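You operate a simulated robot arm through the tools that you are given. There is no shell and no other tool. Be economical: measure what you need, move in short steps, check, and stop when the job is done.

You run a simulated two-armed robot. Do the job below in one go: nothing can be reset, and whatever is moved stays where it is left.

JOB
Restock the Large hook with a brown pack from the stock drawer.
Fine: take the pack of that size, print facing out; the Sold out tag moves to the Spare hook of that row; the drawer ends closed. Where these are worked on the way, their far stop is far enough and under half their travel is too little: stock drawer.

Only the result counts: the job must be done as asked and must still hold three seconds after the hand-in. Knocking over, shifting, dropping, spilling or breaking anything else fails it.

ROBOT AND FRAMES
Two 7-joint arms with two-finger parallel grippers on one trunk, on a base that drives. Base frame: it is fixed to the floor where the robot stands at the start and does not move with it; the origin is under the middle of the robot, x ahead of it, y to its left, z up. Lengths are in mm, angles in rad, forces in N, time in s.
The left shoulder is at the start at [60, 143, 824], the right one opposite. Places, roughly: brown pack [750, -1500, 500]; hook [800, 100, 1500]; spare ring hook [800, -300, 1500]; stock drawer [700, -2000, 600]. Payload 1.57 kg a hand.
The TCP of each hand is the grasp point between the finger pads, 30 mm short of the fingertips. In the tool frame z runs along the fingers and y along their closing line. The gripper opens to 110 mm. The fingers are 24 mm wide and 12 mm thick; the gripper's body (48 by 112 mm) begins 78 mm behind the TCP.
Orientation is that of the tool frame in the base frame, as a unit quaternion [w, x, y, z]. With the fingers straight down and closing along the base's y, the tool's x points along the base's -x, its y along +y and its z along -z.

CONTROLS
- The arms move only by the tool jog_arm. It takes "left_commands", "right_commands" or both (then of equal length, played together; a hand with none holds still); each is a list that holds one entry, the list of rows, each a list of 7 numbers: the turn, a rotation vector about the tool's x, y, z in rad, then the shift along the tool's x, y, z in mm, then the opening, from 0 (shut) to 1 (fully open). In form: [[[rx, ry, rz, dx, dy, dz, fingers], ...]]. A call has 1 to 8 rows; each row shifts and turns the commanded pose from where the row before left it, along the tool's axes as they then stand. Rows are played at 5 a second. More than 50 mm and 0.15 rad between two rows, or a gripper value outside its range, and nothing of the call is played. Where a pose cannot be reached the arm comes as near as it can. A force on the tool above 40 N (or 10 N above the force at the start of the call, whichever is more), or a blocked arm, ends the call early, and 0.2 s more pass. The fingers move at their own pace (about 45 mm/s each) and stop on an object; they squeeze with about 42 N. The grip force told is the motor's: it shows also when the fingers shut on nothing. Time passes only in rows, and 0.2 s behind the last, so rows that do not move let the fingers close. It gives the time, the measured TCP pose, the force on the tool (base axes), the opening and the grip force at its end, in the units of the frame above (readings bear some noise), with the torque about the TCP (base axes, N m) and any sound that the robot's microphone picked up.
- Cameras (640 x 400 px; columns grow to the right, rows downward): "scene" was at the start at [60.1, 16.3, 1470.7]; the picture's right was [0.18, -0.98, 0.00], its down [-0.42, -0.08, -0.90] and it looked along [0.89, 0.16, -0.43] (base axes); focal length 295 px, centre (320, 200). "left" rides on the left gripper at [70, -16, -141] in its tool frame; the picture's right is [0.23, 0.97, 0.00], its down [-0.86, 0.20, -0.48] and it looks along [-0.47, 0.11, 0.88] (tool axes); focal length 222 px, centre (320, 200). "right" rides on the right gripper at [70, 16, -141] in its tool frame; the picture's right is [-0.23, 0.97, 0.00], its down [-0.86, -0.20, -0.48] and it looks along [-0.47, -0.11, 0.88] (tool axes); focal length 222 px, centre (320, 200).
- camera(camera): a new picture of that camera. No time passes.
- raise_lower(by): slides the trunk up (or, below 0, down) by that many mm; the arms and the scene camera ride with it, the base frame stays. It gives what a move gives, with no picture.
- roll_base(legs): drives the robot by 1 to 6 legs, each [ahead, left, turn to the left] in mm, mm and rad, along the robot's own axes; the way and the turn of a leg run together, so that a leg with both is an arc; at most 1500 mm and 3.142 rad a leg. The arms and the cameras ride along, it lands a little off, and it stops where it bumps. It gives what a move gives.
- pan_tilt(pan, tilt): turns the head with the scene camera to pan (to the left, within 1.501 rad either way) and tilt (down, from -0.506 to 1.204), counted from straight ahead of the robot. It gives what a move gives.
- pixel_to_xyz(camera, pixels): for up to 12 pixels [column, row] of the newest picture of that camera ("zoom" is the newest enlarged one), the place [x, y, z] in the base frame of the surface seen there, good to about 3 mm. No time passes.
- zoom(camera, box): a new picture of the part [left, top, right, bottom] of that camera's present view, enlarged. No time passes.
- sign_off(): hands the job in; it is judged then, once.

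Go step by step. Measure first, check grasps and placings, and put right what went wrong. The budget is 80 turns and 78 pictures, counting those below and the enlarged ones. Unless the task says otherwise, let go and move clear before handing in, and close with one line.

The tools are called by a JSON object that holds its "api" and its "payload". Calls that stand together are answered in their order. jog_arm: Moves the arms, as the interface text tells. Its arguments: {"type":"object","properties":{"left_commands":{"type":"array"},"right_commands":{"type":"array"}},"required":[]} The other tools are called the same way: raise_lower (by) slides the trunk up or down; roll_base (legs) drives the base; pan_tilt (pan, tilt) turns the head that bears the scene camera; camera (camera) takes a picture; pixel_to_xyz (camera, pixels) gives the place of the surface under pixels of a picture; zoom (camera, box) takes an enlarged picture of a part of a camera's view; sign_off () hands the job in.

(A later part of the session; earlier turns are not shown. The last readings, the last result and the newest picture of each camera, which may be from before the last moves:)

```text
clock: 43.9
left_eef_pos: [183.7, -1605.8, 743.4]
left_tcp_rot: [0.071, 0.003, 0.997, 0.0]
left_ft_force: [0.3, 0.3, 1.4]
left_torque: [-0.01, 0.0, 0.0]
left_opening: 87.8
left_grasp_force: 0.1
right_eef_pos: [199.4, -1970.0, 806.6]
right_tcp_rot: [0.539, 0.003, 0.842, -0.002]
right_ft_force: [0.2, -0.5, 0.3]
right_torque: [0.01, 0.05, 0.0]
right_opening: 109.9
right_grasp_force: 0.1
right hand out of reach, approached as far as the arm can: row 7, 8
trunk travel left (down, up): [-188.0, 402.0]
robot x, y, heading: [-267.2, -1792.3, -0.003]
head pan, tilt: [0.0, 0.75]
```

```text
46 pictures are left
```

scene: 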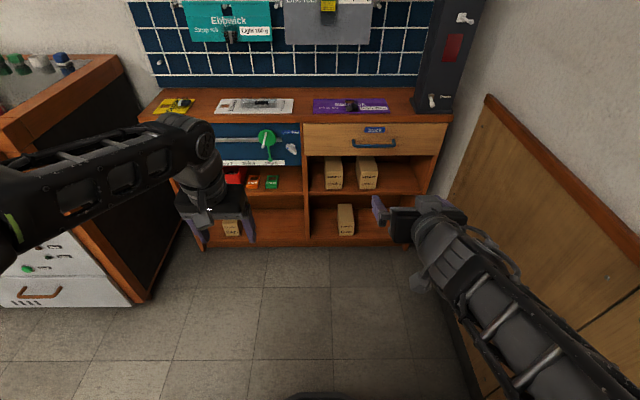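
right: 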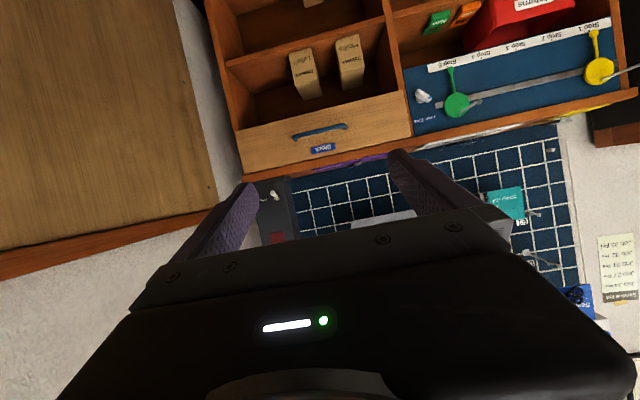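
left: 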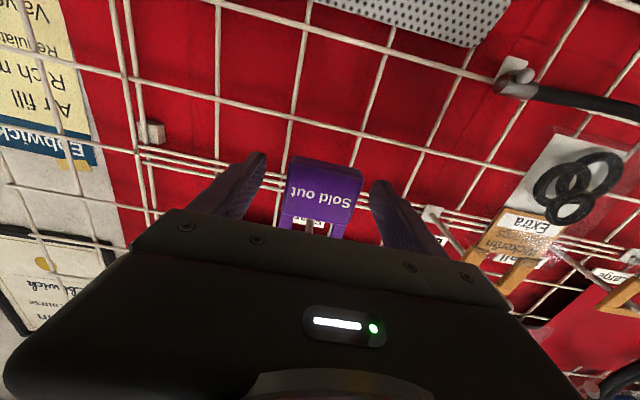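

The drawer labelled "Stock" is now clear, with its blue handle at about (373,142). I'll enlarge it and the white knob and measure both.

{"api": "zoom", "payload": {"camera": "scene", "box": [300, 115, 450, 195]}}

{"api": "pixel_to_xyz", "payload": {"camera": "zoom", "pixels": [[222, 122], [410, 120], [310, 138], [260, 138], [370, 138], [320, 70], [310, 150], [100, 100], [600, 90], [222, 135], [410, 136]]}}

{"api": "zoom", "payload": {"camera": "right", "box": [240, 80, 440, 200]}}

{"api": "pixel_to_xyz", "payload": {"camera": "zoom", "pixels": [[250, 155], [340, 140], [170, 185], [340, 160], [260, 215], [560, 50], [580, 70], [170, 170]]}}

{"api": "zoom", "payload": {"camera": "scene", "box": [220, 115, 320, 195]}}

```text
4.27 times, centred on (375, 155) of scene
```

zoom: 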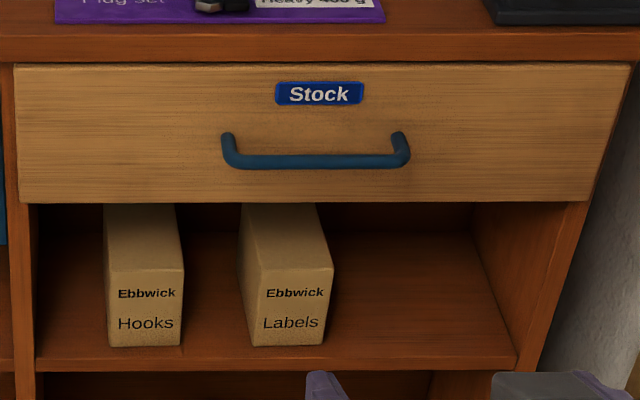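

```text
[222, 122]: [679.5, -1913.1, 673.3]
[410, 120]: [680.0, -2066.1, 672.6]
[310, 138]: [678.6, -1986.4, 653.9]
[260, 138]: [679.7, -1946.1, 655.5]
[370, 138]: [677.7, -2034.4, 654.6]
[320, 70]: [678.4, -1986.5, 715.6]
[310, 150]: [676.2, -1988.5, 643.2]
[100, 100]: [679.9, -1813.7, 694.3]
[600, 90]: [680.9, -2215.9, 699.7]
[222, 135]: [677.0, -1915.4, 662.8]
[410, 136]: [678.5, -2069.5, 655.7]
```

```text
3.20 times, centred on (340, 140) of right
```

zoom: 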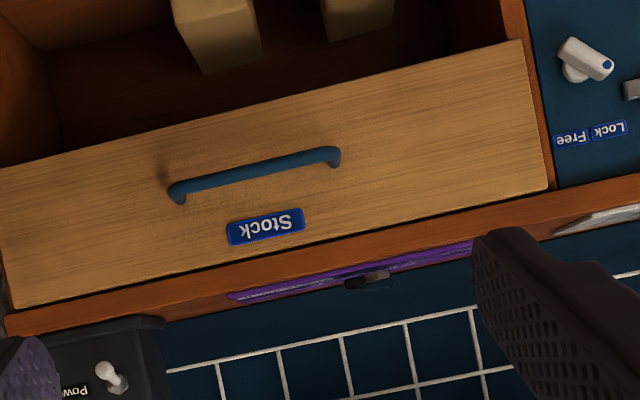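

```text
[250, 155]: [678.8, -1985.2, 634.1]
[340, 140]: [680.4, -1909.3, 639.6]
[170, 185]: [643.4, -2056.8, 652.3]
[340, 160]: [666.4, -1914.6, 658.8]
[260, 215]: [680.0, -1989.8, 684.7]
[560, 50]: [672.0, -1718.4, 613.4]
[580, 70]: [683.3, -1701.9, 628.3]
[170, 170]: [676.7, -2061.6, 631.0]
```

```text
5.00 times, centred on (270, 155) of scene
```

zoom: 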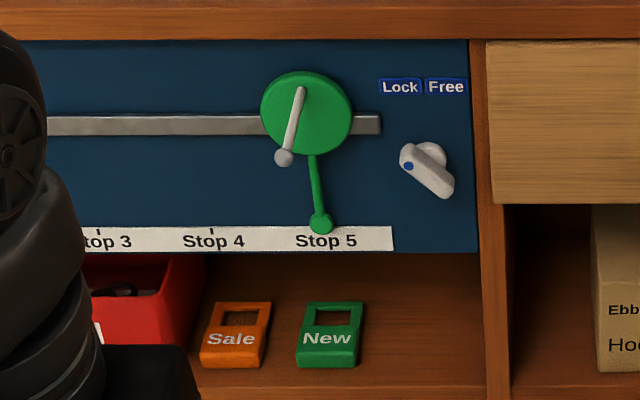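

The blue dot on the knob points to "Lock"; it may belong to the slider, so I'll try the drawer first. The bar handle runs from y -1910 to -2066 at x about 649, z about 655. I'll drive nearer and turn the right hand level, with the fingers closing vertically.

{"api": "roll_base", "payload": {"legs": [[140, 0, 0.0]]}}

{"api": "jog_arm", "payload": {"right_commands": [[[0, -0.1433, 0, 0, 0, 40, 1], [0, -0.1433, 0, 0, 0, 40, 1], [0, -0.1433, 0, 0, 0, 40, 1], [0, 0, 0.1428, 0, 0, 0, 0.7], [0, 0, 0.1428, 0, 0, 0, 0.7], [0, 0, 0.1428, 0, 0, 0, 0.7], [0, 0, 0.1428, 0, 0, 0, 0.7], [0, 0, 0.1428, 0, 0, 0, 0.7]]]}}

{"api": "jog_arm", "payload": {"right_commands": [[[0, 0, 0.1428, 0, 0, 0, 0.7], [0, 0, 0.1428, 0, 0, 0, 0.7], [0, 0, 0.1428, 0, 0, 0, 0.7], [0, 0, 0.1428, 0, 0, 0, 0.7], [0, 0, 0.1428, 0, 0, 0, 0.7], [0, 0, 0.1428, 0, 0, 0, 0.7], [0, 0, 0, 0, 0, 0, 0.7]]]}}

{"api": "camera", "payload": {"camera": "scene"}}

```text
clock: 45.2
left_eef_pos: [319.7, -1606.0, 744.0]
left_tcp_rot: [0.071, 0.002, 0.997, 0.0]
left_ft_force: [-0.3, 0.2, 0.0]
left_torque: [-0.01, -0.02, 0.01]
left_opening: 87.9
left_grasp_force: 0.1
right_eef_pos: [337.9, -1971.4, 807.2]
right_tcp_rot: [0.539, 0.002, 0.842, -0.001]
right_ft_force: [-0.2, -0.2, -0.1]
right_torque: [0.05, 0.02, -0.02]
right_opening: 109.8
right_grasp_force: 0.1
trunk travel left (down, up): [-188.0, 402.0]
robot x, y, heading: [-129.1, -1795.3, -0.005]
head pan, tilt: [0.0, 0.75]
```

```text
clock: 45.8
left_eef_pos: [320.3, -1605.0, 743.9]
left_tcp_rot: [0.072, 0.003, 0.997, 0.0]
left_ft_force: [-0.4, -0.4, 0.2]
left_torque: [0.01, -0.03, 0.02]
left_opening: 88.0
left_grasp_force: 0.2
right_eef_pos: [371.8, -1830.2, 834.9]
right_tcp_rot: [0.658, -0.089, 0.735, 0.136]
right_ft_force: [-0.5, 0.1, 1.4]
right_torque: [-0.01, 0.0, -0.02]
right_opening: 110.3
right_grasp_force: 0.0
right hand out of reach, approached as far as the arm can: row 1
trunk travel left (down, up): [-188.0, 402.0]
robot x, y, heading: [-133.1, -1794.3, -0.002]
head pan, tilt: [0.0, 0.75]
stopped in row 2 (right hand): the arm was blocked; the commanded pose is now the measured one
```

```text
clock: 47.4
left_eef_pos: [320.6, -1605.8, 743.4]
left_tcp_rot: [0.072, 0.003, 0.997, 0.0]
left_ft_force: [0.6, 0.1, 0.4]
left_torque: [0.01, 0.02, 0.01]
left_opening: 87.8
left_grasp_force: 0.1
right_eef_pos: [372.6, -1829.5, 834.3]
right_tcp_rot: [0.543, 0.223, 0.705, 0.397]
right_ft_force: [0.4, 0.2, 0.8]
right_torque: [0.05, -0.02, 0.02]
right_opening: 77.1
right_grasp_force: 0.0
trunk travel left (down, up): [-188.0, 402.0]
robot x, y, heading: [-133.1, -1795.6, -0.005]
head pan, tilt: [0.0, 0.75]
```

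```text
42 pictures are left
```

scene: 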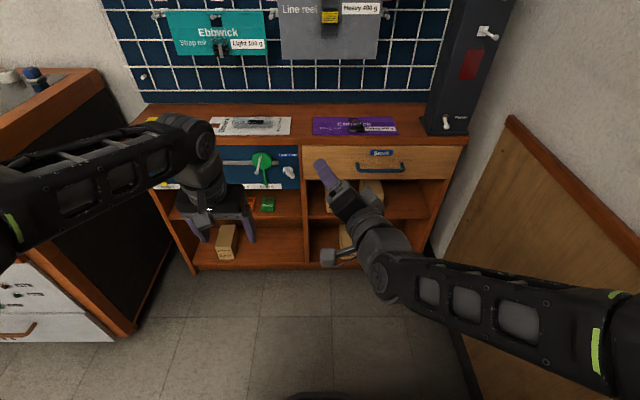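

The arm switched configuration but the hand is free. I'll turn it the rest of the way to level with a vertical grip, then move it down and right in front of the handle.

{"api": "jog_arm", "payload": {"right_commands": [[[0.0024, -0.0688, 0.1286, 0, 0, 0, 0.7], [0.0024, -0.0688, 0.1286, 0, 0, 0, 0.7], [0.0024, -0.0688, 0.1286, 0, 0, 0, 0.7], [0.0024, -0.0688, 0.1286, 0, 0, 0, 0.7], [0.0024, -0.0688, 0.1286, 0, 0, 0, 0.7], [0, 0, 0, 0, 0, 0, 0.7]]]}}

{"api": "jog_arm", "payload": {"right_commands": [[[0, 0, 0, -32, -30, 10, 0.7], [0, 0, 0, -32, -30, 20, 0.7], [0, 0, 0, -32, -30, 20, 0.7], [0, 0, 0, -32, -30, 20, 0.7], [0, 0, 0, -31, -30, 20, 0.7], [0, 0, 0, 0, -30, 20, 0.7], [0, 0, 0, 0, 0, 20, 0.7], [0, 0, 0, 0, 0, 0, 0.7]]]}}

{"api": "camera", "payload": {"camera": "scene"}}

{"api": "camera", "payload": {"camera": "right"}}

```text
clock: 48.8
left_eef_pos: [321.3, -1605.0, 743.6]
left_tcp_rot: [0.071, 0.003, 0.997, -0.001]
left_ft_force: [-0.4, 0.2, 0.1]
left_torque: [0.01, 0.0, 0.02]
left_opening: 88.1
left_grasp_force: 0.1
right_eef_pos: [372.1, -1829.9, 834.9]
right_tcp_rot: [0.5, 0.501, 0.499, 0.499]
right_ft_force: [0.5, -0.9, 0.2]
right_torque: [0.0, 0.01, 0.0]
right_opening: 76.8
right_grasp_force: 0.0
trunk travel left (down, up): [-188.0, 402.0]
robot x, y, heading: [-132.6, -1794.8, -0.001]
head pan, tilt: [0.0, 0.75]
```

```text
clock: 50.6
left_eef_pos: [320.3, -1606.0, 744.4]
left_tcp_rot: [0.071, 0.004, 0.997, -0.001]
left_ft_force: [0.1, -0.2, 0.9]
left_torque: [0.02, 0.0, 0.01]
left_opening: 88.1
left_grasp_force: 0.0
right_eef_pos: [499.9, -1991.2, 654.4]
right_tcp_rot: [0.501, 0.5, 0.499, 0.499]
right_ft_force: [0.1, 0.4, 0.1]
right_torque: [-0.02, -0.02, 0.01]
right_opening: 77.1
right_grasp_force: 0.0
trunk travel left (down, up): [-188.0, 402.0]
robot x, y, heading: [-129.4, -1795.7, -0.005]
head pan, tilt: [0.0, 0.75]
```

```text
41 pictures are left
```

scene: 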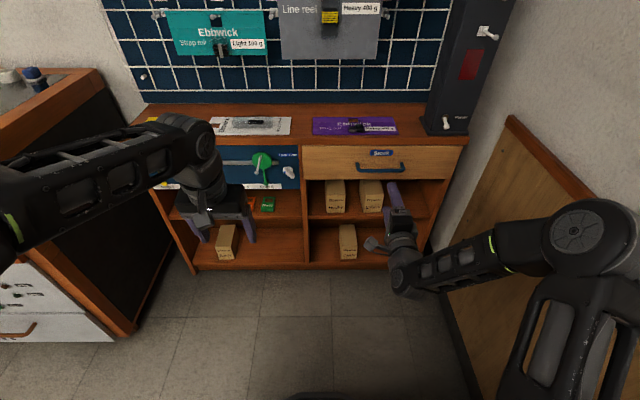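

```text
40 pictures are left
```

right: 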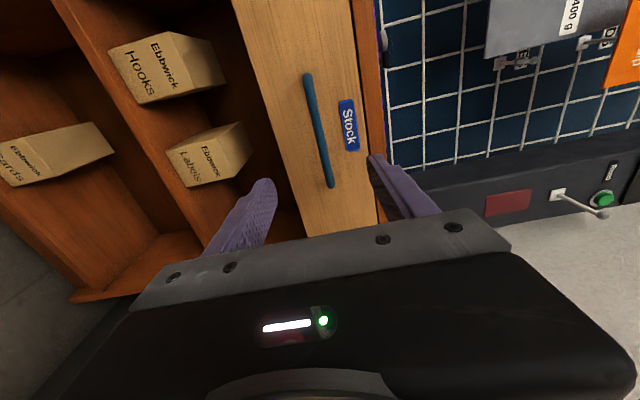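

The hand is level in front of the handle. I'll measure the bar from this picture and check the elbow's clearance from the wall.

{"api": "pixel_to_xyz", "payload": {"camera": "right", "pixels": [[308, 85], [314, 110], [319, 130], [324, 152], [330, 180]]}}

{"api": "pixel_to_xyz", "payload": {"camera": "scene", "pixels": [[580, 230], [625, 225], [380, 169], [365, 169], [460, 150], [630, 280]]}}

```text
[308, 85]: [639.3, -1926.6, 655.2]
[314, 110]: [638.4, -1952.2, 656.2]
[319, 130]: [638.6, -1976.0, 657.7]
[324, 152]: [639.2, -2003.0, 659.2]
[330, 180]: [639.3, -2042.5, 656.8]
```

```text
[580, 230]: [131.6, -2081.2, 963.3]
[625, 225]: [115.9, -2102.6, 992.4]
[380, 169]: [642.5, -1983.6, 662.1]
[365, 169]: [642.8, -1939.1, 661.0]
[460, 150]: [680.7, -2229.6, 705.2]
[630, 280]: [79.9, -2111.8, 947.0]
```

The bar's front face is at x 638 and its centre at z about 657. I'll move forward to TCP x 640 and close on it.

{"api": "jog_arm", "payload": {"right_commands": [[[0, 0, 0, 0, 3, 35, 0.6], [0, 0, 0, 0, 0, 35, 0.5], [0, 0, 0, 0, 0, 35, 0.5], [0, 0, 0, 0, 0, 34, 0.5], [0, 0, 0, 0, 0, 0, 0.5]]]}}

{"api": "camera", "payload": {"camera": "right"}}

```text
clock: 51.8
left_eef_pos: [321.3, -1606.1, 743.9]
left_tcp_rot: [0.072, 0.003, 0.997, 0.0]
left_ft_force: [0.1, -0.1, 0.7]
left_torque: [-0.02, 0.01, 0.0]
left_opening: 88.1
left_grasp_force: 0.1
right_eef_pos: [641.4, -1990.2, 655.3]
right_tcp_rot: [0.501, 0.5, 0.5, 0.499]
right_ft_force: [0.4, 0.5, 0.0]
right_torque: [0.04, -0.01, -0.02]
right_opening: 55.2
right_grasp_force: 0.1
trunk travel left (down, up): [-188.0, 402.0]
robot x, y, heading: [-126.7, -1793.4, -0.003]
head pan, tilt: [0.0, 0.75]
```

```text
39 pictures are left
```

right: 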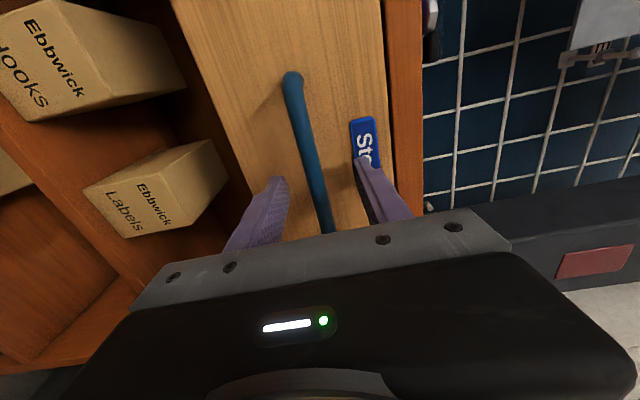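

The bar lies between the fingers. I'll close on it, pull gently with the arm first, and watch the force.

{"api": "jog_arm", "payload": {"right_commands": [[[0, 0, 0, 0, 0, 0, 0.3], [0, 0, 0, 0, 0, 0, 0.15], [0, 0, 0, 0, 0, 0, 0.05], [0, 0, 0, 0, 0, 0, 0.0], [0, 0, 0, 0, 0, 0, 0.0], [0, 0, 0, 0, 0, 0, 0.0]]]}}

{"api": "jog_arm", "payload": {"right_commands": [[[0, 0, 0, 0, 0, -8, 0.0], [0, 0, 0, 0, 0, -12, 0.0], [0, 0, 0, 0, 0, -20, 0.0], [0, 0, 0, 0, 0, -20, 0.0], [0, 0, 0, 0, 0, 0, 0.0]]]}}

{"api": "camera", "payload": {"camera": "scene"}}

```text
clock: 53.2
left_eef_pos: [320.7, -1606.2, 743.7]
left_tcp_rot: [0.072, 0.003, 0.997, -0.001]
left_ft_force: [0.4, 0.4, 0.0]
left_torque: [-0.02, 0.0, -0.01]
left_opening: 88.1
left_grasp_force: 0.1
right_eef_pos: [641.4, -1990.8, 653.9]
right_tcp_rot: [0.5, 0.501, 0.5, 0.499]
right_ft_force: [-0.7, 0.4, -5.6]
right_torque: [0.13, 0.02, 0.03]
right_opening: 12.0
right_grasp_force: 28.8
trunk travel left (down, up): [-188.0, 402.0]
robot x, y, heading: [-132.9, -1795.8, -0.004]
head pan, tilt: [0.0, 0.75]
```

```text
clock: 54.4
left_eef_pos: [321.1, -1605.7, 743.0]
left_tcp_rot: [0.071, 0.002, 0.998, 0.0]
left_ft_force: [0.8, -0.2, -0.1]
left_torque: [-0.03, -0.03, -0.03]
left_opening: 88.2
left_grasp_force: 0.0
right_eef_pos: [580.5, -1990.8, 655.5]
right_tcp_rot: [0.499, 0.502, 0.502, 0.498]
right_ft_force: [-1.0, 5.7, -15.9]
right_torque: [0.1, 0.04, 0.49]
right_opening: 11.8
right_grasp_force: 29.5
trunk travel left (down, up): [-188.0, 402.0]
robot x, y, heading: [-134.1, -1798.6, -0.003]
head pan, tilt: [0.0, 0.75]
```

```text
38 pictures are left
```

scene: 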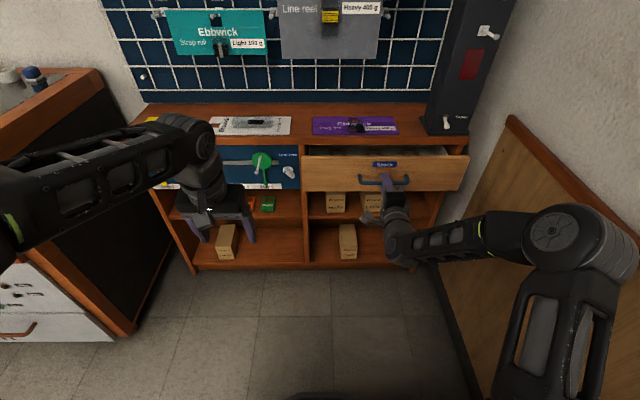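

The drawer slides out freely. I'll relax the hand 2 mm and pull further by driving the base back.

{"api": "jog_arm", "payload": {"right_commands": [[[0, 0, 0, 1, -2, 0, 0.0], [0, 0, 0, 0, 0, -20, 0.0], [0, 0, 0, 0, 0, -20, 0.0], [0, 0, 0, 0, 0, 0, 0.0]]]}}

{"api": "roll_base", "payload": {"legs": [[-120, 0, 0.0]]}}

{"api": "camera", "payload": {"camera": "scene"}}

```text
clock: 55.4
left_eef_pos: [321.5, -1605.2, 743.6]
left_tcp_rot: [0.071, 0.002, 0.998, -0.001]
left_ft_force: [0.4, -0.4, -0.5]
left_torque: [-0.02, 0.01, -0.03]
left_opening: 88.2
left_grasp_force: 0.0
right_eef_pos: [540.5, -1990.2, 654.7]
right_tcp_rot: [0.5, 0.501, 0.5, 0.499]
right_ft_force: [0.0, 4.3, -10.1]
right_torque: [0.12, 0.02, -0.02]
right_opening: 11.9
right_grasp_force: 28.8
trunk travel left (down, up): [-188.0, 402.0]
robot x, y, heading: [-136.9, -1795.9, -0.002]
head pan, tilt: [0.0, 0.75]
```

```text
clock: 56.6
left_eef_pos: [199.7, -1604.5, 744.0]
left_tcp_rot: [0.071, 0.001, 0.997, 0.0]
left_ft_force: [0.2, 0.1, 0.4]
left_torque: [0.0, -0.03, 0.01]
left_opening: 87.8
left_grasp_force: 0.1
right_eef_pos: [418.8, -1990.5, 655.5]
right_tcp_rot: [0.502, 0.5, 0.5, 0.498]
right_ft_force: [5.1, -4.3, -6.8]
right_torque: [0.1, 0.04, -0.89]
right_opening: 11.8
right_grasp_force: 29.1
trunk travel left (down, up): [-188.0, 402.0]
robot x, y, heading: [-254.6, -1795.5, -0.001]
head pan, tilt: [0.0, 0.75]
```

```text
37 pictures are left
```

scene: 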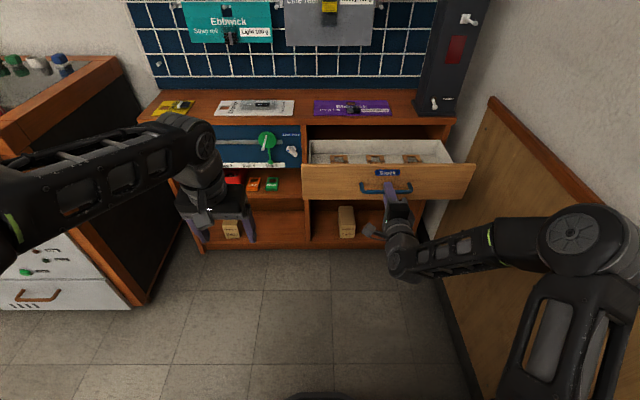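

The drawer is out about 222 mm and three packs show near (340–410,158). I'll pull a bit more toward the stop, then look in.

{"api": "roll_base", "payload": {"legs": [[-60, 0, 0.0]]}}

{"api": "zoom", "payload": {"camera": "scene", "box": [290, 120, 480, 220]}}

```text
clock: 57.6
left_eef_pos: [138.6, -1603.9, 743.7]
left_tcp_rot: [0.071, 0.002, 0.997, 0.0]
left_ft_force: [-0.4, 0.2, -0.1]
left_torque: [-0.02, 0.02, -0.01]
left_opening: 88.1
left_grasp_force: 0.1
right_eef_pos: [359.3, -1989.5, 655.5]
right_tcp_rot: [0.502, 0.5, 0.499, 0.499]
right_ft_force: [0.2, 0.0, 0.5]
right_torque: [0.0, 0.01, 0.01]
right_opening: 0.2
right_grasp_force: 20.8
trunk travel left (down, up): [-188.0, 402.0]
robot x, y, heading: [-313.6, -1794.9, -0.0]
head pan, tilt: [0.0, 0.75]
```

```text
3.37 times, centred on (385, 170) of scene
```

zoom: 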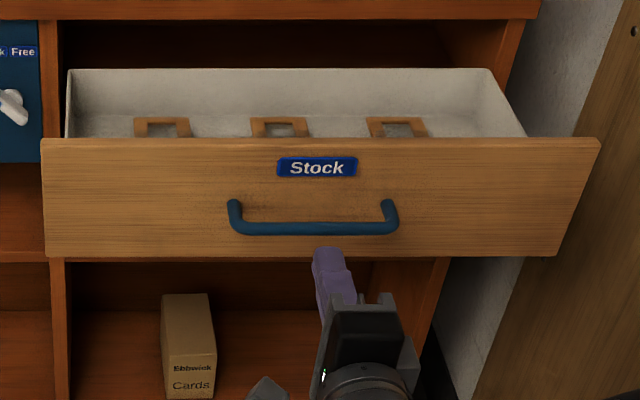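

The handle slipped out at the end stop, about 240 mm out. I'll back the right hand off and raise the trunk for a view into the drawer.

{"api": "jog_arm", "payload": {"right_commands": [[[0, 0, 0, 0, 0, -25, 0.5], [0, 0, 0, 0, 0, -25, 0.5], [0, 0, 0, 0, 0, 0, 0.5]]]}}

{"api": "raise_lower", "payload": {"by": 400}}

{"api": "pan_tilt", "payload": {"pan": -0.2, "tilt": 0.85}}

{"api": "camera", "payload": {"camera": "scene"}}

```text
clock: 58.4
left_eef_pos: [137.5, -1604.8, 743.5]
left_tcp_rot: [0.071, 0.002, 0.998, 0.001]
left_ft_force: [-0.4, -0.1, 0.1]
left_torque: [-0.01, -0.01, -0.01]
left_opening: 88.0
left_grasp_force: 0.1
right_eef_pos: [308.2, -1987.7, 655.8]
right_tcp_rot: [0.502, 0.5, 0.5, 0.499]
right_ft_force: [0.8, -0.4, 0.1]
right_torque: [-0.02, 0.01, 0.02]
right_opening: 55.1
right_grasp_force: 0.0
trunk travel left (down, up): [-188.0, 402.0]
robot x, y, heading: [-313.0, -1794.6, -0.006]
head pan, tilt: [0.0, 0.75]
```

```text
clock: 62.2
left_eef_pos: [138.9, -1603.7, 1142.2]
left_tcp_rot: [0.072, 0.002, 0.997, 0.001]
left_ft_force: [0.3, -0.5, -0.5]
left_torque: [0.0, 0.0, -0.02]
left_opening: 87.9
left_grasp_force: 0.0
right_eef_pos: [308.9, -1989.4, 1056.9]
right_tcp_rot: [0.501, 0.5, 0.499, 0.499]
right_ft_force: [-0.4, 1.1, 0.2]
right_torque: [0.01, 0.01, -0.01]
right_opening: 54.8
right_grasp_force: 0.0
trunk travel left (down, up): [-588.0, 2.0]
robot x, y, heading: [-313.1, -1794.0, -0.005]
head pan, tilt: [0.0, 0.75]
```

```text
clock: 63.0
left_eef_pos: [139.2, -1605.3, 1144.2]
left_tcp_rot: [0.071, 0.002, 0.997, 0.0]
left_ft_force: [-0.1, -0.1, 0.0]
left_torque: [0.03, 0.03, 0.01]
left_opening: 87.9
left_grasp_force: 0.1
right_eef_pos: [308.5, -1988.2, 1057.2]
right_tcp_rot: [0.502, 0.5, 0.499, 0.499]
right_ft_force: [-0.5, 0.0, -0.1]
right_torque: [0.01, -0.02, 0.02]
right_opening: 55.4
right_grasp_force: 0.0
trunk travel left (down, up): [-588.0, 2.0]
robot x, y, heading: [-312.4, -1796.0, -0.002]
head pan, tilt: [-0.201, 0.85]
```

```text
35 pictures are left
```

scene: 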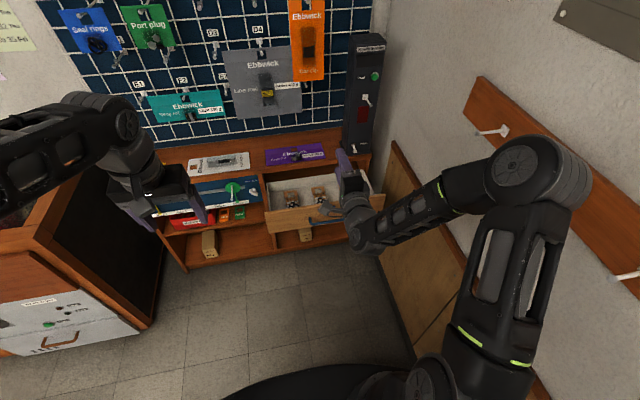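

{"api": "zoom", "payload": {"camera": "scene", "box": [260, 165, 390, 240]}}

{"api": "pixel_to_xyz", "payload": {"camera": "zoom", "pixels": [[120, 150], [140, 100], [290, 115], [310, 90], [60, 190], [40, 80], [200, 120], [30, 200]]}}

{"api": "camera", "payload": {"camera": "right"}}

```text
4.92 times, centred on (325, 202) of scene
```

zoom: 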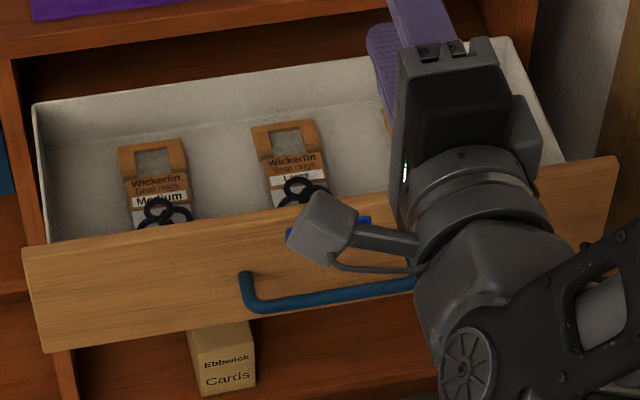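

```text
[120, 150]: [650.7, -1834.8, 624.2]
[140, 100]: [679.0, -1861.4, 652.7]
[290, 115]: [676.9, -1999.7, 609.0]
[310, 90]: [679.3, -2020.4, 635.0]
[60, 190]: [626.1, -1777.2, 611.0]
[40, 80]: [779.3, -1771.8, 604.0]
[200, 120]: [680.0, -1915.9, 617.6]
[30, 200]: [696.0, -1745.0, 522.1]
```

```text
33 pictures are left
```

right: 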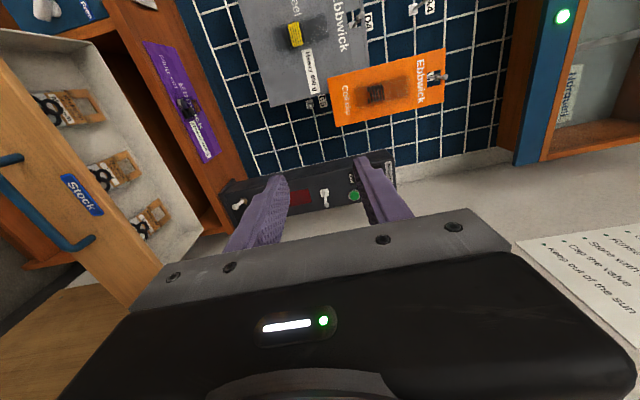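

The middle pack reads "Large" and lies print up, with its hanger toward the back. I'll turn the right hand back to pointing down with the fingers closing along y.

{"api": "jog_arm", "payload": {"right_commands": [[[0, 0, -0.1428, 0, 0, -20, 0.5], [0, 0, -0.1428, 0, 0, -20, 0.5], [0, 0, -0.1428, 0, 0, 0, 0.5], [0, 0, -0.1428, 0, 0, 0, 0.5], [0, 0, -0.1428, 0, 0, 0, 0.5], [0, 0, -0.1428, 0, 0, 0, 0.5], [0, 0, -0.1428, 0, 0, 0, 0.5], [0, 0, -0.1428, 0, 0, 0, 0.5]]]}}

{"api": "jog_arm", "payload": {"right_commands": [[[0, 0, -0.1428, 0, 0, 0, 0.6], [0, 0, -0.1428, 0, 0, 0, 0.6], [0, 0, -0.1428, 0, 0, 0, 0.6], [0, 0.1428, 0, 0, 0, 0, 0.6], [0, 0.1428, 0, 0, 0, 0, 0.6], [0, 0.1428, 0, 0, 0, 0, 0.6], [0, 0.1428, 0, 0, 0, 0, 0.6], [0, 0.1428, 0, 0, 0, 0, 0.6]]]}}

{"api": "jog_arm", "payload": {"right_commands": [[[0, 0.1428, 0, 0, 0, 0, 0.6], [0, 0.1428, 0, 0, 0, 0, 0.6], [0, 0.1428, 0, 0, 0, 0, 0.6], [0, 0.1428, 0, 0, 0, 0, 0.6], [0, 0.1428, 0, 0, 0, 0, 0.6], [0, 0.1428, 0, 0, 0, 0, 0.6], [0, 0, 0, 0, 0, 0, 0.6]]]}}

{"api": "camera", "payload": {"camera": "scene"}}

```text
clock: 64.8
left_eef_pos: [138.5, -1603.9, 1144.1]
left_tcp_rot: [0.072, 0.002, 0.997, -0.001]
left_ft_force: [0.0, 0.0, -0.5]
left_torque: [-0.02, 0.02, -0.04]
left_opening: 88.1
left_grasp_force: 0.1
right_eef_pos: [270.5, -1988.1, 1056.7]
right_tcp_rot: [0.692, 0.149, 0.691, 0.148]
right_ft_force: [-0.2, -0.2, -0.1]
right_torque: [-0.01, 0.04, 0.01]
right_opening: 55.2
right_grasp_force: 0.1
trunk travel left (down, up): [-588.0, 2.0]
robot x, y, heading: [-315.9, -1794.7, -0.003]
head pan, tilt: [-0.201, 0.85]
```

```text
clock: 66.5
left_eef_pos: [139.0, -1604.3, 1143.7]
left_tcp_rot: [0.072, 0.002, 0.997, 0.0]
left_ft_force: [-0.2, -0.1, 0.0]
left_torque: [-0.01, 0.01, 0.0]
left_opening: 88.1
left_grasp_force: 0.1
right_eef_pos: [268.1, -1986.2, 1056.2]
right_tcp_rot: [0.416, 0.002, 0.909, -0.002]
right_ft_force: [-0.9, 0.5, -0.4]
right_torque: [-0.02, 0.0, -0.02]
right_opening: 66.0
right_grasp_force: 0.1
trunk travel left (down, up): [-588.0, 2.0]
robot x, y, heading: [-316.5, -1796.3, -0.005]
head pan, tilt: [-0.201, 0.85]
```

```text
clock: 68.2
left_eef_pos: [137.7, -1604.8, 1144.2]
left_tcp_rot: [0.071, 0.003, 0.997, -0.001]
left_ft_force: [-0.5, -0.2, 0.2]
left_torque: [0.02, -0.02, 0.02]
left_opening: 87.8
left_grasp_force: 0.1
right_eef_pos: [267.7, -1987.4, 1056.5]
right_tcp_rot: [0.0, 0.003, 1.0, 0.0]
right_ft_force: [-0.4, -0.7, -0.5]
right_torque: [-0.02, -0.02, -0.01]
right_opening: 66.2
right_grasp_force: 0.0
trunk travel left (down, up): [-588.0, 2.0]
robot x, y, heading: [-311.4, -1796.9, -0.005]
head pan, tilt: [-0.201, 0.85]
```

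```text
32 pictures are left
```

scene: 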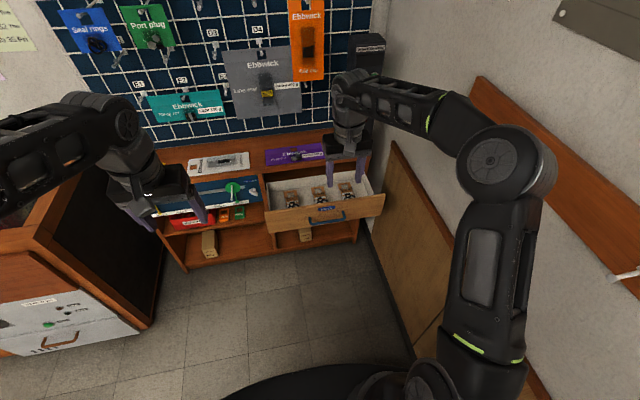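

The hand points down again. I'll drive ahead so it is above the drawer and take a picture from the wrist camera.

{"api": "roll_base", "payload": {"legs": [[220, 0, 0.004]]}}

{"api": "raise_lower", "payload": {"by": -180}}

{"api": "camera", "payload": {"camera": "right"}}

{"api": "pan_tilt", "payload": {"pan": -0.2, "tilt": 1.0}}

{"api": "camera", "payload": {"camera": "scene"}}

```text
clock: 69.8
left_eef_pos: [359.7, -1601.1, 1143.0]
left_tcp_rot: [0.07, -0.002, 0.998, -0.001]
left_ft_force: [0.5, -0.7, 0.3]
left_torque: [0.05, 0.01, -0.01]
left_opening: 88.0
left_grasp_force: 0.1
right_eef_pos: [493.6, -1981.5, 1057.3]
right_tcp_rot: [-0.001, -0.002, 1.0, 0.0]
right_ft_force: [-0.6, -0.1, 0.1]
right_torque: [0.04, 0.09, 0.02]
right_opening: 66.1
right_grasp_force: 0.1
trunk travel left (down, up): [-588.0, 2.0]
robot x, y, heading: [-93.5, -1798.3, 0.006]
head pan, tilt: [-0.201, 0.85]
```

```text
clock: 71.8
left_eef_pos: [359.4, -1601.0, 963.7]
left_tcp_rot: [0.071, -0.001, 0.997, 0.0]
left_ft_force: [0.5, 0.9, 1.0]
left_torque: [-0.01, 0.02, 0.0]
left_opening: 87.9
left_grasp_force: 0.0
right_eef_pos: [493.1, -1982.6, 877.2]
right_tcp_rot: [0.0, -0.001, 1.0, 0.0]
right_ft_force: [-0.4, -0.1, -1.0]
right_torque: [0.0, 0.0, -0.01]
right_opening: 65.8
right_grasp_force: 0.1
trunk travel left (down, up): [-408.0, 182.0]
robot x, y, heading: [-91.7, -1797.4, 0.008]
head pan, tilt: [-0.201, 0.85]
```

```text
31 pictures are left
```

right: 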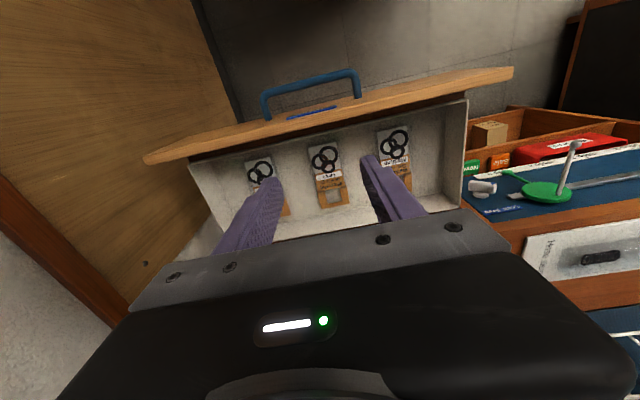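

```text
clock: 72.5
left_eef_pos: [359.6, -1601.4, 964.3]
left_tcp_rot: [0.071, -0.002, 0.997, 0.0]
left_ft_force: [0.1, -0.1, 0.3]
left_torque: [0.01, 0.04, 0.01]
left_opening: 87.7
left_grasp_force: 0.0
right_eef_pos: [492.6, -1984.1, 876.7]
right_tcp_rot: [0.0, -0.002, 1.0, -0.001]
right_ft_force: [0.0, 0.1, -0.3]
right_torque: [0.02, 0.01, -0.03]
right_opening: 66.0
right_grasp_force: 0.0
trunk travel left (down, up): [-408.0, 182.0]
robot x, y, heading: [-91.8, -1795.8, 0.009]
head pan, tilt: [-0.201, 1.0]
```

```text
30 pictures are left
```

scene: 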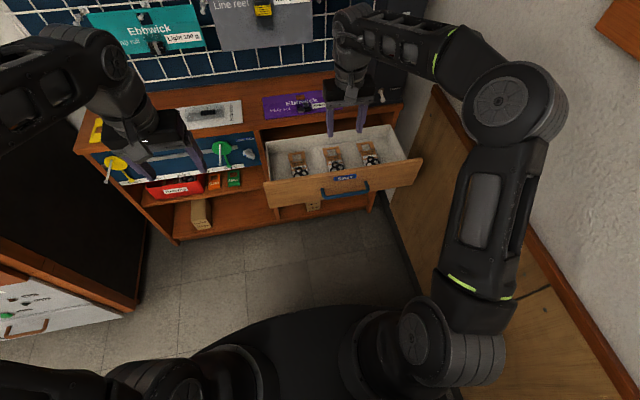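

{"api": "zoom", "payload": {"camera": "scene", "box": [260, 130, 400, 210]}}

{"api": "pixel_to_xyz", "payload": {"camera": "zoom", "pixels": [[295, 90], [365, 85], [330, 88], [350, 140], [310, 145], [370, 135], [338, 118], [345, 195], [260, 150], [440, 200], [50, 160], [580, 115]]}}

{"api": "zoom", "payload": {"camera": "right", "box": [180, 100, 480, 250]}}

```text
4.57 times, centred on (330, 170) of scene
```

zoom: 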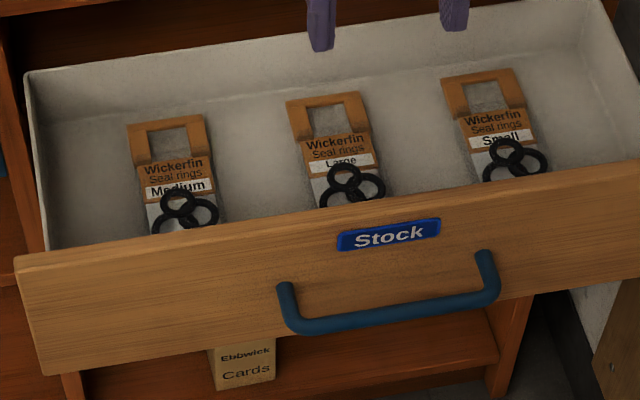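

```text
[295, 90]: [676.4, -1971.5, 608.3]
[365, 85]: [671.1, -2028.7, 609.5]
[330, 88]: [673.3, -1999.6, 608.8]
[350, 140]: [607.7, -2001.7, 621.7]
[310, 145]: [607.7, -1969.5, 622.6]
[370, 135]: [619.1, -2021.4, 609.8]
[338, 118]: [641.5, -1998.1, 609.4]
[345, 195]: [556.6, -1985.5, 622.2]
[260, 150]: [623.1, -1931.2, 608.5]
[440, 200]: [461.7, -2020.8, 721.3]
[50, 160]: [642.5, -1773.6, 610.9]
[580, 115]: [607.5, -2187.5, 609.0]
```

```text
2.13 times, centred on (330, 175) of right
```

zoom: 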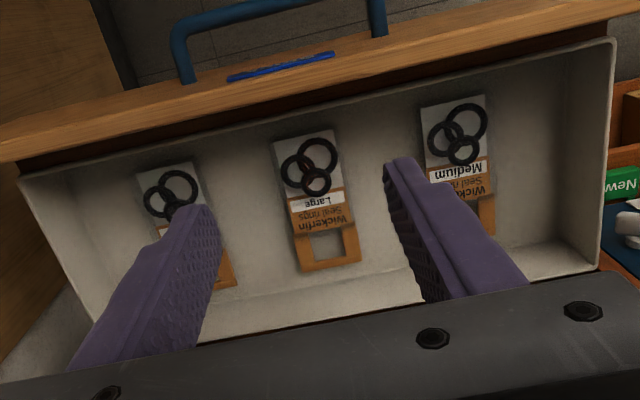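

The middle pack is the Large one, lying on the floor at z 609 with its top face at about 622. I'll measure its edges from the wrist view.

{"api": "pixel_to_xyz", "payload": {"camera": "zoom", "pixels": [[301, 240], [350, 232], [330, 265], [290, 215], [348, 200], [325, 222], [278, 150], [336, 140], [318, 203], [305, 133], [330, 245], [300, 268]]}}

```text
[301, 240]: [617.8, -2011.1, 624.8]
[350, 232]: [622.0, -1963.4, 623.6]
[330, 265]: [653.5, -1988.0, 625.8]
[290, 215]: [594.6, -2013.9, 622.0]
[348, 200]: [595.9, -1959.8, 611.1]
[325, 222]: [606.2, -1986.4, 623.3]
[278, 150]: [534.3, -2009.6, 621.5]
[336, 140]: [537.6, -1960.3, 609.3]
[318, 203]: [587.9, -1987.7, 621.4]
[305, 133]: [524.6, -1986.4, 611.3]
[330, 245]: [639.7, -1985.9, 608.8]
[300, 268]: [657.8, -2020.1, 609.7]
```

The Large pack spans x 528–657 and y -2012 to -1962, with its card at about x 582–612. I'll drive ahead 100 mm and lower above the card.

{"api": "roll_base", "payload": {"legs": [[103, 0, -0.008]]}}

{"api": "raise_lower", "payload": {"by": -140}}

{"api": "camera", "payload": {"camera": "right"}}

```text
clock: 73.7
left_eef_pos: [460.6, -1606.6, 963.8]
left_tcp_rot: [0.071, 0.004, 0.997, -0.001]
left_ft_force: [0.7, 0.2, 0.2]
left_torque: [-0.02, -0.02, 0.03]
left_opening: 88.1
left_grasp_force: 0.1
right_eef_pos: [589.4, -1991.2, 877.3]
right_tcp_rot: [-0.001, 0.005, 1.0, 0.0]
right_ft_force: [0.2, 0.0, -0.3]
right_torque: [0.0, 0.02, 0.02]
right_opening: 66.1
right_grasp_force: 0.1
trunk travel left (down, up): [-408.0, 182.0]
robot x, y, heading: [10.3, -1795.0, -0.006]
head pan, tilt: [-0.201, 1.0]
```

```text
clock: 75.4
left_eef_pos: [460.9, -1607.0, 823.6]
left_tcp_rot: [0.072, 0.004, 0.997, 0.0]
left_ft_force: [-0.1, -0.8, 0.7]
left_torque: [0.03, 0.01, -0.05]
left_opening: 88.1
left_grasp_force: 0.1
right_eef_pos: [588.8, -1990.7, 736.5]
right_tcp_rot: [0.001, 0.004, 1.0, -0.001]
right_ft_force: [-0.3, -0.8, 1.0]
right_torque: [0.01, 0.0, -0.01]
right_opening: 65.9
right_grasp_force: 0.1
trunk travel left (down, up): [-268.0, 322.0]
robot x, y, heading: [7.7, -1799.1, -0.005]
head pan, tilt: [-0.201, 1.0]
```

```text
27 pictures are left
```

right: 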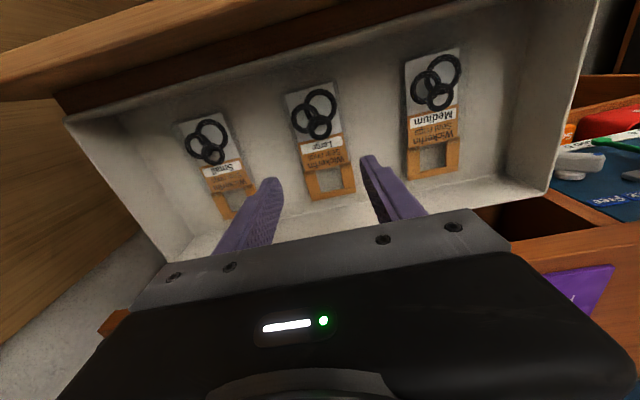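

The pack lies between the fingers. I'll correct by (7, 4) mm and lower in steps to fingertip height just above the drawer floor.

{"api": "jog_arm", "payload": {"right_commands": [[[0, 0, 0, -7, 4, 20, 0.75], [0, 0, 0, 0, 0, 25, 0.75], [0, 0, 0, 0, 0, 25, 0.75], [0, 0, 0, 0, 0, 0, 0.75], [0, 0, 0, 0, 0, 0, 0.75]]]}}

{"api": "zoom", "payload": {"camera": "right", "box": [180, 80, 480, 250]}}

```text
clock: 76.6
left_eef_pos: [460.4, -1607.2, 823.3]
left_tcp_rot: [0.071, 0.005, 0.997, -0.001]
left_ft_force: [0.4, 0.2, -0.6]
left_torque: [0.0, 0.0, 0.01]
left_opening: 88.0
left_grasp_force: 0.1
right_eef_pos: [595.3, -1989.8, 666.3]
right_tcp_rot: [0.0, 0.004, 1.0, -0.002]
right_ft_force: [0.2, 0.2, 0.1]
right_torque: [-0.01, 0.01, 0.06]
right_opening: 82.8
right_grasp_force: 0.0
trunk travel left (down, up): [-268.0, 322.0]
robot x, y, heading: [7.9, -1793.7, -0.007]
head pan, tilt: [-0.201, 1.0]
```

```text
2.13 times, centred on (330, 165) of right
```

zoom: 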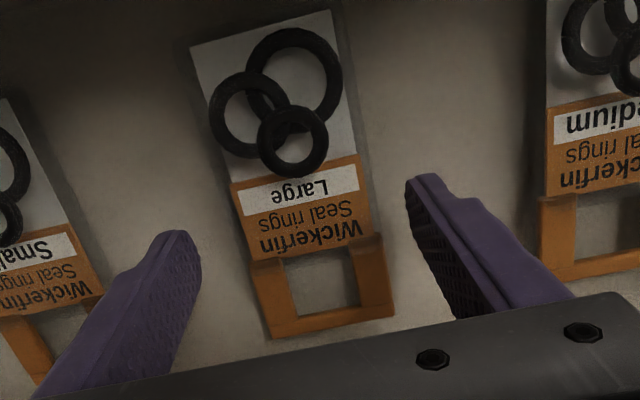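

{"api": "pixel_to_xyz", "payload": {"camera": "zoom", "pixels": [[240, 190], [355, 165], [255, 250], [370, 225], [262, 275], [380, 250], [330, 320], [325, 205], [175, 240], [415, 182], [225, 105], [330, 260]]}}

```text
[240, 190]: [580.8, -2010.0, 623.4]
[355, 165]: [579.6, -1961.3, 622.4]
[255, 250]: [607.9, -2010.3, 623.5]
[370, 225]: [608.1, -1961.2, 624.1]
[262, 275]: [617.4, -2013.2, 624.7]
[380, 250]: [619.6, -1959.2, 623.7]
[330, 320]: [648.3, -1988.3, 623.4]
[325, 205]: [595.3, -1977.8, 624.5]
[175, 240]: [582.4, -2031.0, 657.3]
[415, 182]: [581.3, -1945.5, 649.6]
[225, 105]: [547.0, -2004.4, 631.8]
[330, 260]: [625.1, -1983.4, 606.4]
```

The card centre is at (595, -1986), so the hand is well placed. I'll lower 24 mm and close gently.

{"api": "jog_arm", "payload": {"right_commands": [[[0, 0, 0, 0, 3, 12, 0.75], [0, 0, 0, 0, 0, 8, 0.75], [0, 0, 0, 0, 0, 4.5, 0.75], [0, 0, 0, 0, 0, 0, 0.6], [0, 0, 0, 0, 0, 0, 0.5], [0, 0, 0, 0, 0, 0, 0.4], [0, 0, 0, 0, 0, 0, 0.35], [0, 0, 0, 0, 0, 0, 0.35]]]}}

{"api": "zoom", "payload": {"camera": "right", "box": [180, 80, 480, 250]}}

```text
clock: 78.4
left_eef_pos: [461.9, -1607.7, 822.7]
left_tcp_rot: [0.072, 0.004, 0.997, 0.0]
left_ft_force: [0.0, 0.0, 0.1]
left_torque: [0.04, 0.02, 0.05]
left_opening: 88.0
left_grasp_force: 0.1
right_eef_pos: [596.2, -1985.4, 641.4]
right_tcp_rot: [0.0, 0.003, 1.0, 0.0]
right_ft_force: [0.4, 0.2, 0.7]
right_torque: [0.01, -0.01, 0.01]
right_opening: 58.6
right_grasp_force: 41.8
trunk travel left (down, up): [-268.0, 322.0]
robot x, y, heading: [7.6, -1797.1, -0.004]
head pan, tilt: [-0.201, 1.0]
```

```text
2.13 times, centred on (330, 165) of right
```

zoom: 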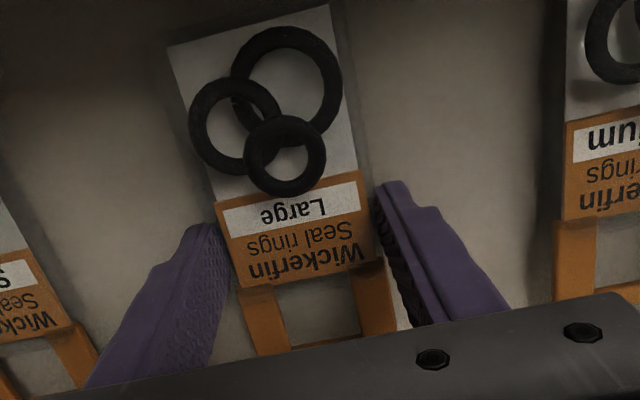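

The fingers stopped at 58.6 mm on the pack, bag edges included, with 42 N. I'll lift straight up and check the hold.

{"api": "jog_arm", "payload": {"right_commands": [[[0, 0, 0, 0, 0, -10, 0.35], [0, 0, 0, 0, 0, -20, 0.35], [0, 0, 0, 0, 0, -30, 0.35], [0, 0, 0, 0, 0, -30, 0.35], [0, 0, 0, 0, 0, 0, 0.35]]]}}

{"api": "raise_lower", "payload": {"by": 200}}

{"api": "camera", "payload": {"camera": "right"}}

```text
clock: 79.6
left_eef_pos: [461.1, -1606.7, 823.9]
left_tcp_rot: [0.071, 0.004, 0.997, 0.0]
left_ft_force: [1.2, -0.4, 0.7]
left_torque: [0.04, 0.03, 0.01]
left_opening: 88.1
left_grasp_force: 0.1
right_eef_pos: [595.6, -1984.9, 732.2]
right_tcp_rot: [0.0, 0.004, 1.0, -0.001]
right_ft_force: [0.3, -0.2, 0.2]
right_torque: [0.03, -0.01, -0.02]
right_opening: 58.6
right_grasp_force: 42.2
trunk travel left (down, up): [-268.0, 322.0]
robot x, y, heading: [11.4, -1794.1, -0.003]
head pan, tilt: [-0.201, 1.0]
```

```text
clock: 81.7
left_eef_pos: [460.9, -1607.1, 1023.4]
left_tcp_rot: [0.072, 0.004, 0.997, -0.001]
left_ft_force: [0.1, 0.1, 0.3]
left_torque: [0.02, 0.02, 0.01]
left_opening: 88.0
left_grasp_force: 0.1
right_eef_pos: [596.0, -1983.3, 933.3]
right_tcp_rot: [0.0, 0.004, 1.0, -0.001]
right_ft_force: [-0.2, 0.0, 0.1]
right_torque: [0.0, 0.04, -0.03]
right_opening: 58.7
right_grasp_force: 42.1
trunk travel left (down, up): [-468.0, 122.0]
robot x, y, heading: [7.6, -1792.2, -0.008]
head pan, tilt: [-0.201, 1.0]
```

```text
24 pictures are left
```

right: 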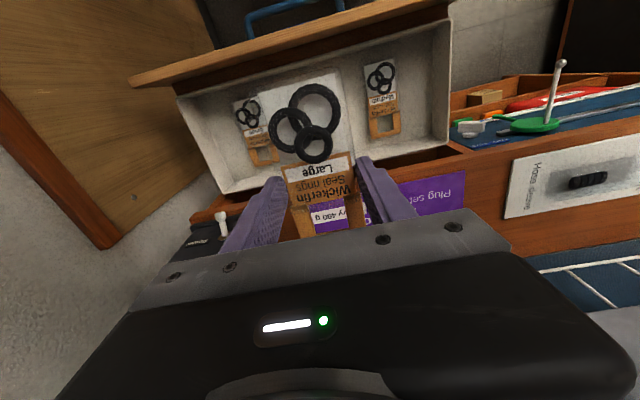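

The Large pack is held securely. I'll back away, tuck the right hand in and up, and line up the left hand (fingers shut, pointing down) to push the drawer front closed.

{"api": "roll_base", "payload": {"legs": [[-235, 0, 0.004], [0, -60, 0]]}}

{"api": "jog_arm", "payload": {"right_commands": [[[0, 0, 0, 40, 0, -25, 0.35], [0, 0, 0, 40, 0, -25, 0.35], [0, 0, 0, 40, 0, -25, 0.35], [0, 0, 0, 40, 0, -25, 0.35], [0, 0, 0, 40, 0, -25, 0.35], [0, 0, 0, 40, 0, -25, 0.35], [0, 0, 0, 0, 0, -20, 0.35], [0, 0, 0, 0, 0, 0, 0.35]]], "left_commands": [[[0, 0.142, 0, 0, 0, 0, 0.5], [0, 0, 0, 0, -35, 0, 0.3], [0, 0, 0, 0, -35, 0, 0], [0, 0, 0, 0, -35, 0, 0], [0, 0, 0, 0, -35, 0, 0], [0, 0, 0, 0, -30, 0, 0], [0, 0, 0, 0, 0, 0, 0], [0, 0, 0, 0, 0, 0, 0]]]}}

{"api": "pan_tilt", "payload": {"pan": -0.1, "tilt": 0.85}}

{"api": "camera", "payload": {"camera": "scene"}}

```text
clock: 84.1
left_eef_pos: [224.7, -1665.4, 1023.3]
left_tcp_rot: [0.072, 0.005, 0.997, 0.0]
left_ft_force: [0.4, -0.6, -0.2]
left_torque: [0.07, 0.0, 0.0]
left_opening: 88.1
left_grasp_force: 0.1
right_eef_pos: [357.9, -2043.3, 933.0]
right_tcp_rot: [0.0, 0.004, 1.0, -0.001]
right_ft_force: [0.2, -1.4, -0.7]
right_torque: [0.03, -0.03, -0.02]
right_opening: 58.7
right_grasp_force: 42.1
trunk travel left (down, up): [-468.0, 122.0]
robot x, y, heading: [-227.9, -1854.9, -0.008]
head pan, tilt: [-0.201, 1.0]
```

```text
clock: 85.9
left_eef_pos: [222.9, -1835.9, 1025.1]
left_tcp_rot: [0.001, 0.004, 1.0, 0.0]
left_ft_force: [-0.5, 1.3, 0.3]
left_torque: [-0.01, 0.0, -0.02]
left_opening: 0.0
left_grasp_force: 21.1
right_eef_pos: [140.0, -2036.8, 1054.4]
right_tcp_rot: [0.001, 0.006, 1.0, 0.0]
right_ft_force: [0.5, -0.1, 0.2]
right_torque: [0.0, -0.01, -0.02]
right_opening: 58.6
right_grasp_force: 42.0
right hand out of reach, approached as far as the arm can: row 6, 7
trunk travel left (down, up): [-468.0, 122.0]
robot x, y, heading: [-228.2, -1852.1, -0.009]
head pan, tilt: [-0.201, 1.0]
```

```text
clock: 86.6
left_eef_pos: [221.8, -1835.3, 1024.3]
left_tcp_rot: [0.001, 0.005, 1.0, 0.0]
left_ft_force: [0.1, 1.0, -0.3]
left_torque: [0.0, 0.01, -0.01]
left_opening: 0.0
left_grasp_force: 21.6
right_eef_pos: [141.6, -2038.6, 1055.4]
right_tcp_rot: [0.001, 0.005, 1.0, -0.001]
right_ft_force: [0.8, -0.5, 0.4]
right_torque: [-0.02, -0.03, 0.02]
right_opening: 58.7
right_grasp_force: 42.2
trunk travel left (down, up): [-468.0, 122.0]
robot x, y, heading: [-228.8, -1850.8, -0.014]
head pan, tilt: [-0.099, 0.85]
```

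```text
23 pictures are left
```

scene: 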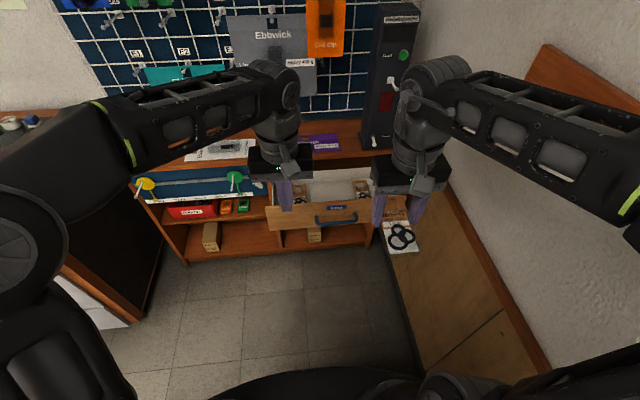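

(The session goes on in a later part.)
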